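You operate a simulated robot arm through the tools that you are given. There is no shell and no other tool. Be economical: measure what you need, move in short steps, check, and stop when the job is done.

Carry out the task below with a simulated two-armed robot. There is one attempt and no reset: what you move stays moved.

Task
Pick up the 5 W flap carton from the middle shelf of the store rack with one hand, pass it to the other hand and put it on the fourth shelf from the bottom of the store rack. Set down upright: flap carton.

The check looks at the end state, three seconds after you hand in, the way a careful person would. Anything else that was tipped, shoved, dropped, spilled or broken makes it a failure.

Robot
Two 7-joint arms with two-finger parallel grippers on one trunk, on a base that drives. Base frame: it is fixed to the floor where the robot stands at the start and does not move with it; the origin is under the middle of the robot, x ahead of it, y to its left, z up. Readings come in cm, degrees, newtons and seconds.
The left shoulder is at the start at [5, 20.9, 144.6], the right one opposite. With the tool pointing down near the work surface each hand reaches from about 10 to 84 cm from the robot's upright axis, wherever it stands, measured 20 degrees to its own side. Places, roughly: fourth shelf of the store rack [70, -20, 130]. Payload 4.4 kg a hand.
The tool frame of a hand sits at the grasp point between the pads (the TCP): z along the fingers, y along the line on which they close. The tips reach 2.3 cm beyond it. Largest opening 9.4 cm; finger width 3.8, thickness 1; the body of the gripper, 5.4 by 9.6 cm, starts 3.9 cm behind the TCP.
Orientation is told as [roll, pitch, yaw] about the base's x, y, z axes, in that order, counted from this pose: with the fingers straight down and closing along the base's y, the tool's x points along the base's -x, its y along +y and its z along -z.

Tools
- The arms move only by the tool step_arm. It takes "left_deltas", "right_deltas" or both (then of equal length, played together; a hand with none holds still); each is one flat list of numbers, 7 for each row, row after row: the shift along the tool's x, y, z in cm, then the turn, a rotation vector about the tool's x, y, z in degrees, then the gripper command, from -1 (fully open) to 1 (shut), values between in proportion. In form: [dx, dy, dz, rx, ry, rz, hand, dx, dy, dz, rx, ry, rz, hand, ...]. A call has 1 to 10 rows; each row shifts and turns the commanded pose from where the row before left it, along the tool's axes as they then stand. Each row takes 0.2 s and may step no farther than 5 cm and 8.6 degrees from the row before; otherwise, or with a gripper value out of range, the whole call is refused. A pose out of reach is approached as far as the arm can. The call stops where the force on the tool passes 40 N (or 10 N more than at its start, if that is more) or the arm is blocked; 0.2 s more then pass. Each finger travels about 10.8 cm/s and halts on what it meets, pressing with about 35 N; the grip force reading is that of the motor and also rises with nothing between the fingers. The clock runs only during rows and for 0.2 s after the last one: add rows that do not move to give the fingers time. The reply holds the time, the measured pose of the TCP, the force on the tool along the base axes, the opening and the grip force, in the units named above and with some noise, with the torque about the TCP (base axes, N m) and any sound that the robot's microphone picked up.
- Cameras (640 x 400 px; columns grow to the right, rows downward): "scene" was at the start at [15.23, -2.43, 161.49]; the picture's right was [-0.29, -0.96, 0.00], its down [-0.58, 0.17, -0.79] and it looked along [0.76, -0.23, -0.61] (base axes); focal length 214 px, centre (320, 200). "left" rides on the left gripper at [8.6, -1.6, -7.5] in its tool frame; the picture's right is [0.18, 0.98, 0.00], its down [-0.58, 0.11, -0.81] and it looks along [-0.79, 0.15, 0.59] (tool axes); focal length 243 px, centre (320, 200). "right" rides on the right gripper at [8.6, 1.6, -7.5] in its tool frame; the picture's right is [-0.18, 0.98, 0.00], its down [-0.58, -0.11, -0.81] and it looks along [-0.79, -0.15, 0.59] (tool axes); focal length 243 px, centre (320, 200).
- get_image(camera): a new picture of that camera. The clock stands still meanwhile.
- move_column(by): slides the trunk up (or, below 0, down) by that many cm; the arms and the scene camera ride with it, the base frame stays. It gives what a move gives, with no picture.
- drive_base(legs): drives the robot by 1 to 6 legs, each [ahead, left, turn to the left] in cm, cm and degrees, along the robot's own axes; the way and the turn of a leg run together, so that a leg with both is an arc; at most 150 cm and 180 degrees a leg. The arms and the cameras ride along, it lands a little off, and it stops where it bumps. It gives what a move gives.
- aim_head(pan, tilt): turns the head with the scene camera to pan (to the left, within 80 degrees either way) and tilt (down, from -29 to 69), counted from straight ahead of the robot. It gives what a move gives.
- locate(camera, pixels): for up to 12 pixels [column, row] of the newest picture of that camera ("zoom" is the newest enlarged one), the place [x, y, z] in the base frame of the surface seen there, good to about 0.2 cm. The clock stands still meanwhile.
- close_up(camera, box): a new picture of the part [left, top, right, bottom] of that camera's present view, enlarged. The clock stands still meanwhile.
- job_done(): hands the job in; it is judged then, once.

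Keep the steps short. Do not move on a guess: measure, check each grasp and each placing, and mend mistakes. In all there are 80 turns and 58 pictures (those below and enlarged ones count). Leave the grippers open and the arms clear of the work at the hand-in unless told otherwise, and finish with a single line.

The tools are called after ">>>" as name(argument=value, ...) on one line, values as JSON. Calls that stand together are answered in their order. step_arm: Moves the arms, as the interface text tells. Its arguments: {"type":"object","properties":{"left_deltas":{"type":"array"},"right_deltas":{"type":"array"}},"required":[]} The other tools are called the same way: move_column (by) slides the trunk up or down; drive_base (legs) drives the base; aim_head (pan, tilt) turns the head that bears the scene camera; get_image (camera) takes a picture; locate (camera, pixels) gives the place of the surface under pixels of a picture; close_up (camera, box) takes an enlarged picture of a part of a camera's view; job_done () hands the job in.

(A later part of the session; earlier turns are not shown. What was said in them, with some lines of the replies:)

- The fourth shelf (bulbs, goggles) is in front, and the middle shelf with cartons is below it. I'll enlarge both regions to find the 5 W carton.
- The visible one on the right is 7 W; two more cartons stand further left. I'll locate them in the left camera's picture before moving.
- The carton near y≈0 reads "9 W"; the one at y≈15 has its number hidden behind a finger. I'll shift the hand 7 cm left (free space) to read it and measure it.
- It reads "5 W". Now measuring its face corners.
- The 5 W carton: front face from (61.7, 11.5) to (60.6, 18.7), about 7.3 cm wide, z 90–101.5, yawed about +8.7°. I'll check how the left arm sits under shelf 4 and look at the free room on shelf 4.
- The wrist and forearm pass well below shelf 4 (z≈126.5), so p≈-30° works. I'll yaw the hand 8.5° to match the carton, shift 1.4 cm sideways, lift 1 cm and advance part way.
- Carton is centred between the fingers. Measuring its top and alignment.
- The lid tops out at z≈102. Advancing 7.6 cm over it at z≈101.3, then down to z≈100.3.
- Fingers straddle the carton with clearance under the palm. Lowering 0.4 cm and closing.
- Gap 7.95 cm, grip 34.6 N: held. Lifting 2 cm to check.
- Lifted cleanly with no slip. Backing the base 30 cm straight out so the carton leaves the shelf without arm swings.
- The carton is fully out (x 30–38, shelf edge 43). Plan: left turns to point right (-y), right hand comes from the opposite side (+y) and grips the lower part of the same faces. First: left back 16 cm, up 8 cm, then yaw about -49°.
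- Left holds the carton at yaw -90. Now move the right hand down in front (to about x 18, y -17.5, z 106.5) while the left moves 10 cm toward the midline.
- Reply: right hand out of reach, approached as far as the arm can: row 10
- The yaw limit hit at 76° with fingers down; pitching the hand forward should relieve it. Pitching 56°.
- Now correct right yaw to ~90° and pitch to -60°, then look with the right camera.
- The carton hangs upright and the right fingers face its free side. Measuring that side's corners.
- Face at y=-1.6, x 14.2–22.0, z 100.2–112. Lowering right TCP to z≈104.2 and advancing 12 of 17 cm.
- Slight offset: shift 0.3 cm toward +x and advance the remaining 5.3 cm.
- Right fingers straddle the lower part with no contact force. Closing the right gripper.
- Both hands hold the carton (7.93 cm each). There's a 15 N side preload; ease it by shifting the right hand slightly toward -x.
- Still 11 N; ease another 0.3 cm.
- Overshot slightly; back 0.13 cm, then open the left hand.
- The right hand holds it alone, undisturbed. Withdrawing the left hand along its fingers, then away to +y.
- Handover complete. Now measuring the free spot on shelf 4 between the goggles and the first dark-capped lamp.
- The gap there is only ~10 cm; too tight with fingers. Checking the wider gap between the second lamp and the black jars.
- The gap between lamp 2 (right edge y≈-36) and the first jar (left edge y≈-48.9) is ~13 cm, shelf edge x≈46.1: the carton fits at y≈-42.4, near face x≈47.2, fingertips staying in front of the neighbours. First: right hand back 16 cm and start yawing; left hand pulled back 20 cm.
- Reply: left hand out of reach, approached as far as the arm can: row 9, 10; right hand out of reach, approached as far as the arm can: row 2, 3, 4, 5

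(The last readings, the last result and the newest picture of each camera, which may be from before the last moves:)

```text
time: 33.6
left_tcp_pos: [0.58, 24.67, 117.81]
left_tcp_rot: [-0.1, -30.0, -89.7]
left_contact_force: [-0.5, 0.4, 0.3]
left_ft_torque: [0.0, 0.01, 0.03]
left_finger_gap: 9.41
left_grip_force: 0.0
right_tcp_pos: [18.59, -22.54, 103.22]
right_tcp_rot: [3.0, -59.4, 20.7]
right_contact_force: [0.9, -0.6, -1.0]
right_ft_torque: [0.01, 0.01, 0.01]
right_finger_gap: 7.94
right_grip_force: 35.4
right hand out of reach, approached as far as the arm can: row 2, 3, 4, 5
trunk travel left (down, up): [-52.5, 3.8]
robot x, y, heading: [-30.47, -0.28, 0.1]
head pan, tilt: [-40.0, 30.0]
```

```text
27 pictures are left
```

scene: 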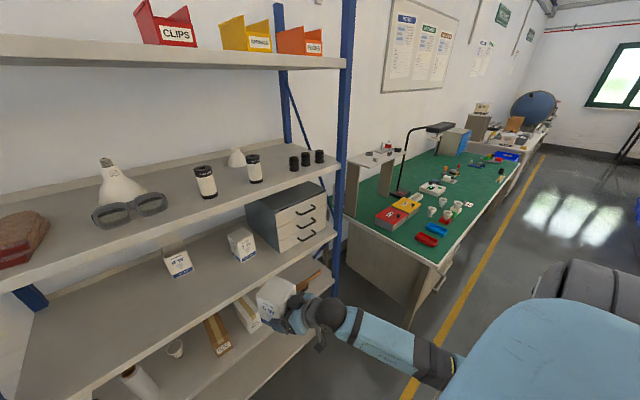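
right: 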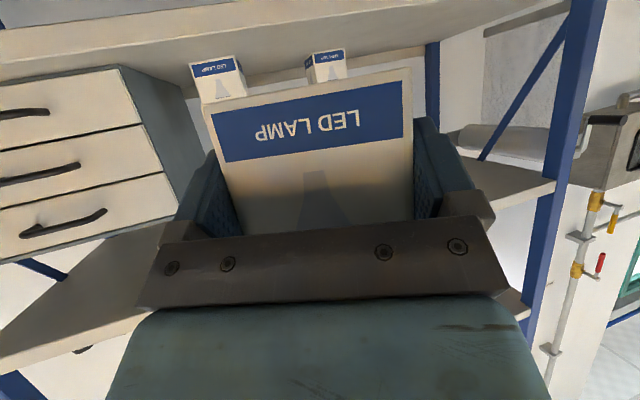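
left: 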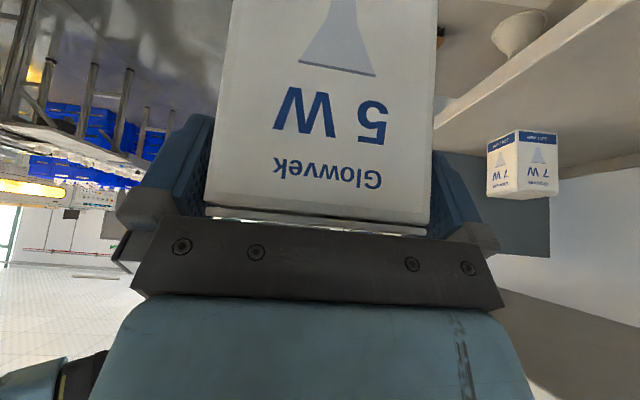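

The right arm hit a joint limit near yaw 20° here. Raise it (32 cm, in front of the rack) to a less folded posture before finishing the turn.

>>> step_arm(right_deltas=[-3.44, 0.1, -2.03, 0, 0, 0, 1, -3.44, 0.1, -2.03, 0, 0, 0, 1, -3.44, 0.1, -2.03, 0, 0, 0, 1, -3.44, 0.1, -2.03, 0, 0, 0, 1, -3.44, 0.1, -2.03, 0, 0, 0, 1, -3.44, 0.1, -2.03, 0, 0, 0, 1, -3.44, 0.1, -2.03, 0, 0, 0, 1, -3.44, 0.1, -2.03, 0, 0, 0, 1])

>>> get_image(camera="scene")

```text
time: 35.4
left_tcp_pos: [0.72, 24.73, 117.74]
left_tcp_rot: [-0.1, -30.0, -89.7]
left_contact_force: [0.1, -0.1, -1.3]
left_ft_torque: [-0.02, 0.02, -0.01]
left_finger_gap: 9.39
left_grip_force: 0.0
right_tcp_pos: [18.66, -22.57, 135.31]
right_tcp_rot: [2.9, -59.6, 20.8]
right_contact_force: [-0.3, -1.2, 0.2]
right_ft_torque: [-0.03, 0.02, -0.02]
right_finger_gap: 7.94
right_grip_force: 34.8
trunk travel left (down, up): [-52.5, 3.8]
robot x, y, heading: [-30.14, -0.01, -0.1]
head pan, tilt: [-40.0, 30.0]
```

```text
26 pictures are left
```

scene: 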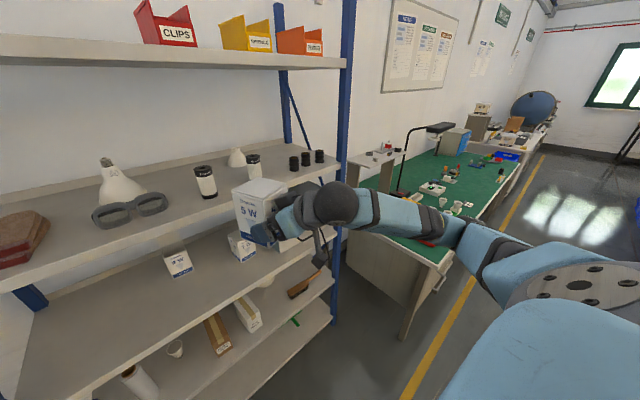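

Raised with the same orientation. Now level the roll, go up 6 and forward 6, and yaw to about +2°.

>>> step_arm(right_deltas=[-4.1, 0, 1.1, 2.9, 0, 0, 1, -4.1, 0, 1.1, 0, 0, 0, 1, 0, 0, 0, 5.41, 0, 3.12, 1, 0, 0, 0, 5.41, 0, 3.12, 1, 0, 0, 0, 5.41, 0, 3.12, 1, 0, 0, 0, 0, 0, 0, 1])

```text
time: 36.8
left_tcp_pos: [0.56, 24.6, 117.82]
left_tcp_rot: [0.0, -30.0, -89.9]
left_contact_force: [-0.4, -1.0, -0.6]
left_ft_torque: [0.01, -0.01, 0.05]
left_finger_gap: 9.38
left_grip_force: 0.1
right_tcp_pos: [24.2, -20.57, 141.24]
right_tcp_rot: [-0.3, -59.7, 2.1]
right_contact_force: [0.5, 0.0, -1.0]
right_ft_torque: [-0.01, -0.01, -0.01]
right_finger_gap: 7.95
right_grip_force: 34.7
trunk travel left (down, up): [-52.5, 3.8]
robot x, y, heading: [-30.32, -0.21, 0.0]
head pan, tilt: [-40.0, 30.0]
```

Upright and level. Now shift right by 21.8 cm to line up with the gap, still in front of the rack.

>>> step_arm(right_deltas=[0, -4.36, 0, 0, 0, 0, 1, 0, -4.36, 0, 0, 0, 0, 1, 0, -4.36, 0, 0, 0, 0, 1, 0, -4.36, 0, 0, 0, 0, 1, 0, -4.36, 0, 0, 0, 0, 1, 2.6, 0, 1.5, 0, 0, 0, 1, 0, 0, 0, 0, 0, 0, 1])

>>> drive_base(legs=[[15, 0, 0]])

>>> get_image(camera="scene")

>>> get_image(camera="right")

```text
time: 38.4
left_tcp_pos: [0.66, 24.6, 117.72]
left_tcp_rot: [-0.1, -30.0, -89.8]
left_contact_force: [0.1, -1.2, -0.3]
left_ft_torque: [-0.05, 0.0, 0.01]
left_finger_gap: 9.42
left_grip_force: 0.0
right_tcp_pos: [25.11, -42.38, 138.11]
right_tcp_rot: [-0.2, -59.6, 2.3]
right_contact_force: [0.7, 0.4, -0.3]
right_ft_torque: [0.02, 0.0, 0.0]
right_finger_gap: 7.95
right_grip_force: 35.2
trunk travel left (down, up): [-52.5, 3.8]
robot x, y, heading: [-30.68, -0.4, 0.1]
head pan, tilt: [-40.0, 30.0]
```

```text
time: 39.7
left_tcp_pos: [15.2, 24.53, 117.8]
left_tcp_rot: [0.1, -30.0, -90.0]
left_contact_force: [-0.7, 0.1, -0.3]
left_ft_torque: [-0.02, -0.04, -0.05]
left_finger_gap: 9.38
left_grip_force: 0.0
right_tcp_pos: [39.5, -42.51, 138.24]
right_tcp_rot: [-0.3, -59.6, 2.1]
right_contact_force: [0.1, 0.4, 0.1]
right_ft_torque: [0.03, 0.02, 0.02]
right_finger_gap: 7.93
right_grip_force: 35.0
trunk travel left (down, up): [-52.5, 3.8]
robot x, y, heading: [-15.7, -0.11, 0.1]
head pan, tilt: [-40.0, 30.0]
```

```text
25 pictures are left
```

scene: 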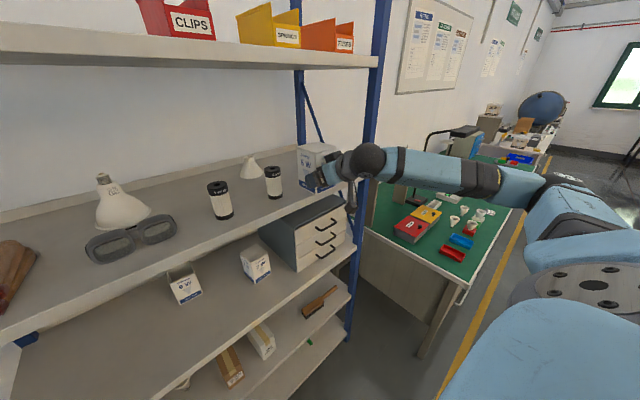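

```text
24 pictures are left
```

right: 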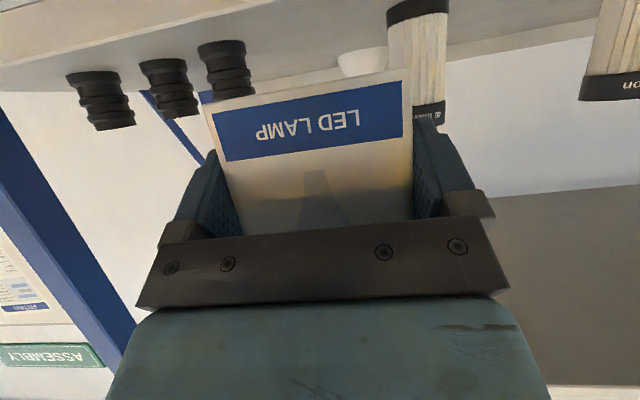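

Carton just in front of the shelf. Measuring lamp, jar and carton edges from the right camera.

>>> locate(camera="right", pixels=[[390, 20], [395, 60], [440, 15], [253, 90], [245, 60], [235, 45], [210, 115], [402, 85], [405, 150], [225, 160], [205, 100], [330, 62]])

>>> close_up(camera="scene", box=[200, 120, 400, 245])

```text
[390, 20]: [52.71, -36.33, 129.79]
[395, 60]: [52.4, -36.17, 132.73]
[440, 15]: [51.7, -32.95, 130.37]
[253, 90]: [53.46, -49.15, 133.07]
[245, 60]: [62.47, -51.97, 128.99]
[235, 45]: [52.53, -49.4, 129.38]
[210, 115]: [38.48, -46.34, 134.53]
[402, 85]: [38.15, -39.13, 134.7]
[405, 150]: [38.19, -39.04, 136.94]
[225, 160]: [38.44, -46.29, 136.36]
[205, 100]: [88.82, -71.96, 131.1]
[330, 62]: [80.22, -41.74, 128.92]
```

```text
3.20 times, centred on (300, 182) of scene
```

zoom: 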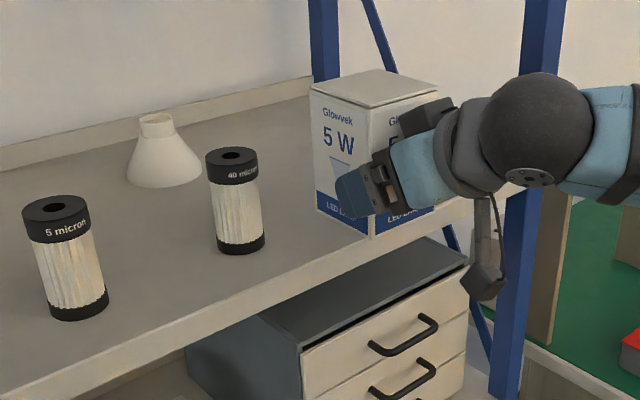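

Carton spans y -46.5…-38.8, the gap -49.1…-36.3: centred. Advancing 9.1 cm at this height (bottom 5 cm above the shelf).

>>> step_arm(right_deltas=[-1.53, 0, 2.62, 0, 0, 0, 1, -1.53, 0, 2.62, 0, 0, 0, 1, -1.53, 0, 2.62, 0, 0, 0, 1, 0, 0, 0, 0, 0, 0, 1])

>>> get_image(camera="right")

>>> close_up(camera="scene", box=[200, 120, 400, 245])

```text
time: 40.7
left_tcp_pos: [15.23, 24.59, 117.78]
left_tcp_rot: [0.0, -30.0, -90.0]
left_contact_force: [0.9, -0.3, 0.6]
left_ft_torque: [-0.01, 0.01, 0.01]
left_finger_gap: 9.39
left_grip_force: 0.0
right_tcp_pos: [48.87, -42.33, 138.15]
right_tcp_rot: [-0.3, -59.6, 2.1]
right_contact_force: [0.3, 0.0, 0.2]
right_ft_torque: [-0.01, 0.02, -0.01]
right_finger_gap: 7.97
right_grip_force: 34.8
trunk travel left (down, up): [-52.5, 3.8]
robot x, y, heading: [-15.8, -0.01, 0.1]
head pan, tilt: [-40.0, 30.0]
```

```text
22 pictures are left
```

right: 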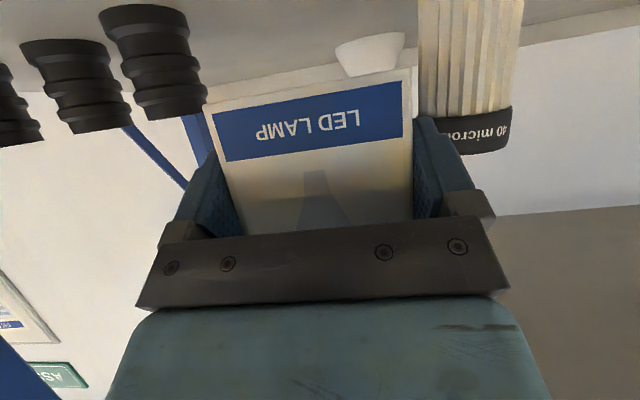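

```text
3.20 times, centred on (300, 182) of scene
```

zoom: 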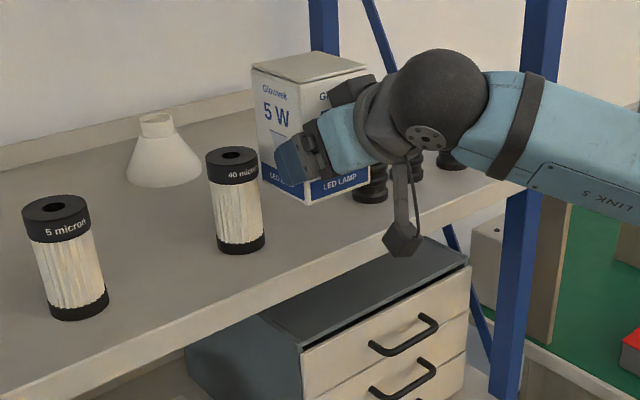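

>>> locate(camera="right", pixels=[[210, 112], [405, 85], [422, 60], [420, 20], [200, 100], [190, 30], [205, 70], [406, 150], [226, 165]])

```text
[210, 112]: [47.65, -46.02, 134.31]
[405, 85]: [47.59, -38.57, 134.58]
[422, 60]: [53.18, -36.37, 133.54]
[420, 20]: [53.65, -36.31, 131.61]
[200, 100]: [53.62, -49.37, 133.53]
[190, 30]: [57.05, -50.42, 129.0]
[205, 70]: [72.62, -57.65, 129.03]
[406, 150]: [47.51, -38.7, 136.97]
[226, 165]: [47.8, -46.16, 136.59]
```

Shift 0.4 cm right and descend 4.3 cm.

>>> step_arm(right_deltas=[1.29, -0.4, 0.76, 0, 0, 0, 1, 1.29, 0, 0.76, 0, 0, 0, 1, 1.12, 0, 0.66, 0, 0, 0, 1, 0, 0, 0, 0, 0, 0, 1])

>>> close_up(camera="scene", box=[220, 120, 360, 208])

```text
time: 41.7
left_tcp_pos: [15.19, 24.61, 117.9]
left_tcp_rot: [0.0, -30.0, -90.0]
left_contact_force: [0.2, 0.2, -0.4]
left_ft_torque: [0.04, -0.01, 0.02]
left_finger_gap: 9.4
left_grip_force: 0.0
right_tcp_pos: [48.77, -42.69, 133.97]
right_tcp_rot: [-0.3, -59.5, 2.1]
right_contact_force: [0.6, -0.7, -0.7]
right_ft_torque: [-0.02, 0.0, -0.01]
right_finger_gap: 7.95
right_grip_force: 35.2
trunk travel left (down, up): [-52.5, 3.8]
robot x, y, heading: [-15.76, -0.06, 0.2]
head pan, tilt: [-40.0, 30.0]
```

```text
4.55 times, centred on (290, 164) of scene
```

zoom: 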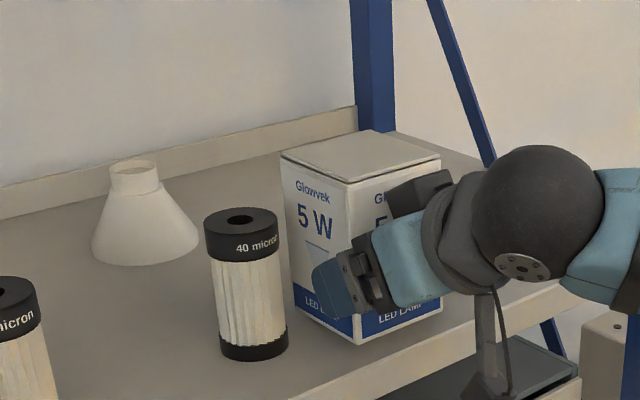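

Nearly down. Lowering in 0.2 cm steps until light contact.

>>> step_arm(right_deltas=[0.17, 0, 0.1, 0, 0, 0, 1, 0.17, 0, 0.1, 0, 0, 0, 1, 0.17, 0, 0.1, 0, 0, 0, 1, 0, 0, 0, 0, 0, 0, 1])

```text
time: 42.7
left_tcp_pos: [15.3, 24.5, 117.63]
left_tcp_rot: [-0.1, -30.1, -90.0]
left_contact_force: [0.0, -0.2, 0.0]
left_ft_torque: [-0.04, 0.01, 0.01]
left_finger_gap: 9.43
left_grip_force: 0.0
right_tcp_pos: [48.85, -42.64, 133.39]
right_tcp_rot: [-0.3, -59.5, 2.1]
right_contact_force: [-0.4, -0.6, -0.6]
right_ft_torque: [-0.01, 0.01, -0.03]
right_finger_gap: 7.92
right_grip_force: 34.5
trunk travel left (down, up): [-52.5, 3.8]
robot x, y, heading: [-15.69, 0.07, 0.1]
head pan, tilt: [-40.0, 30.0]
```

>>> step_arm(right_deltas=[0.1, 0, 0.06, 0, 0, 0, 1, 0.1, 0, 0.06, 0, 0, 0, 1, 0.09, 0, 0.05, 0, 0, 0, 1, 0, 0, 0, 0, 0, 0, 1])

```text
time: 43.7
left_tcp_pos: [15.2, 24.62, 117.84]
left_tcp_rot: [0.0, -30.0, -90.0]
left_contact_force: [-1.0, 0.1, -0.1]
left_ft_torque: [0.01, 0.03, -0.02]
left_finger_gap: 9.38
left_grip_force: 0.1
right_tcp_pos: [48.76, -42.69, 133.16]
right_tcp_rot: [-0.3, -59.8, 2.0]
right_contact_force: [4.2, -2.9, 13.9]
right_ft_torque: [0.38, -0.54, -0.21]
right_finger_gap: 7.95
right_grip_force: 35.3
trunk travel left (down, up): [-52.5, 3.8]
robot x, y, heading: [-15.46, 0.03, -0.1]
head pan, tilt: [-40.0, 30.0]
```

13.9 N upward: the carton stands on the shelf. Easing up 0.05 cm and opening the right hand.

>>> step_arm(right_deltas=[-0.05, 0, -0.03, 0, 0, 0, 1, 0, 0, 0, 0, 0, 0, -0.7, 0, 0, 0, 0, 0, 0, -0.85, 0, 0, 0, 0, 0, 0, -1, 0, 0, 0, 0, 0, 0, -1])

>>> get_image(camera="right")

>>> close_up(camera="scene", box=[220, 120, 360, 208])

```text
time: 44.9
left_tcp_pos: [15.26, 24.57, 117.71]
left_tcp_rot: [-0.1, -30.0, -90.0]
left_contact_force: [-0.6, -1.1, -0.5]
left_ft_torque: [0.0, 0.0, -0.02]
left_finger_gap: 9.39
left_grip_force: 0.1
right_tcp_pos: [48.83, -42.72, 133.07]
right_tcp_rot: [-0.3, -59.6, 2.1]
right_contact_force: [-0.2, 0.7, 0.1]
right_ft_torque: [0.03, 0.02, -0.02]
right_finger_gap: 9.43
right_grip_force: 0.0
trunk travel left (down, up): [-52.5, 3.8]
robot x, y, heading: [-15.87, 0.24, 0.0]
head pan, tilt: [-40.0, 30.0]
```

```text
19 pictures are left
```

right: 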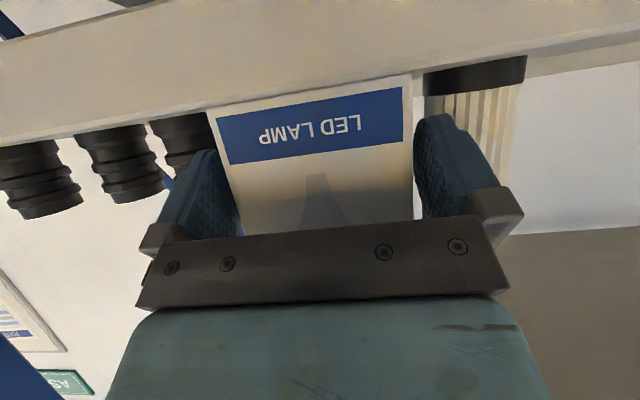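

```text
4.55 times, centred on (290, 164) of scene
```

zoom: 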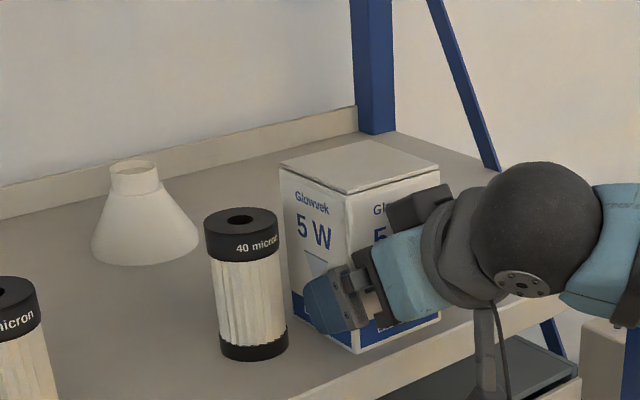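

Released; carton stands. Backing the right hand straight out.

>>> step_arm(right_deltas=[0.76, 0, -1.29, 0, 0, 0, -1, 1.5, 0, -2.6, 0, 0, 0, -1, 2, 0, -3.45, 0, 0, 0, -1, 2, 0, -3.45, 0, 0, 0, -1, 2, 0, -3.45, 0, 0, 0, -1])

>>> drive_base(legs=[[-15, 0, 0]])

>>> get_image(camera="right")

>>> get_image(camera="scene")

```text
time: 46.1
left_tcp_pos: [15.19, 24.71, 117.78]
left_tcp_rot: [0.0, -30.2, -90.1]
left_contact_force: [-0.5, 0.6, 0.5]
left_ft_torque: [-0.02, -0.01, 0.01]
left_finger_gap: 9.43
left_grip_force: 0.1
right_tcp_pos: [32.19, -43.05, 133.12]
right_tcp_rot: [-0.4, -59.6, 2.3]
right_contact_force: [-1.2, 0.5, -0.2]
right_ft_torque: [0.02, 0.03, -0.02]
right_finger_gap: 9.4
right_grip_force: 0.1
trunk travel left (down, up): [-52.5, 3.8]
robot x, y, heading: [-15.56, -0.12, -0.4]
head pan, tilt: [-40.0, 30.0]
```

```text
time: 47.5
left_tcp_pos: [0.7, 24.57, 117.61]
left_tcp_rot: [-0.2, -30.1, -89.8]
left_contact_force: [0.7, -1.1, 0.4]
left_ft_torque: [-0.01, 0.0, -0.01]
left_finger_gap: 9.42
left_grip_force: 0.1
right_tcp_pos: [17.77, -43.16, 132.99]
right_tcp_rot: [-0.1, -59.5, 2.1]
right_contact_force: [0.4, -0.3, 0.0]
right_ft_torque: [-0.03, -0.03, -0.02]
right_finger_gap: 9.4
right_grip_force: 0.1
trunk travel left (down, up): [-52.5, 3.8]
robot x, y, heading: [-30.67, 0.03, 0.1]
head pan, tilt: [-40.0, 30.0]
```

```text
17 pictures are left
```

right: 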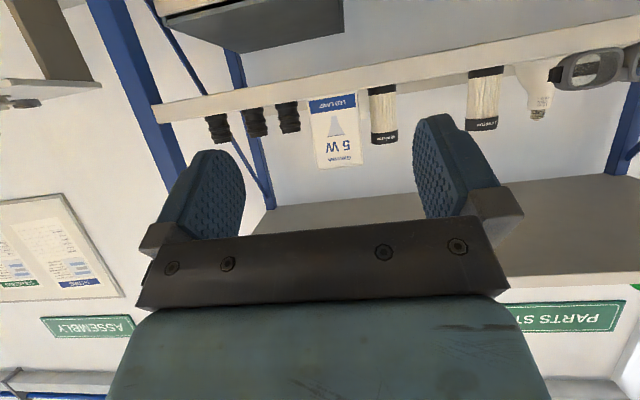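

```text
16 pictures are left
```

scene: 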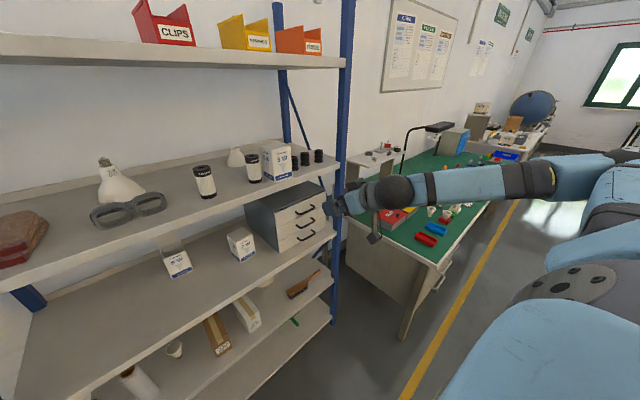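

The carton stands upright on the fourth shelf, its neighbours are untouched, both grippers are open and the arms are clear. Handing in.

>>> job_done()

```text
The job is handed in.
```

The 5 W flap carton was picked up with the left hand, passed to the right, and now stands upright on the fourth shelf between the 40 micron canister and the black jars; nothing else was moved.
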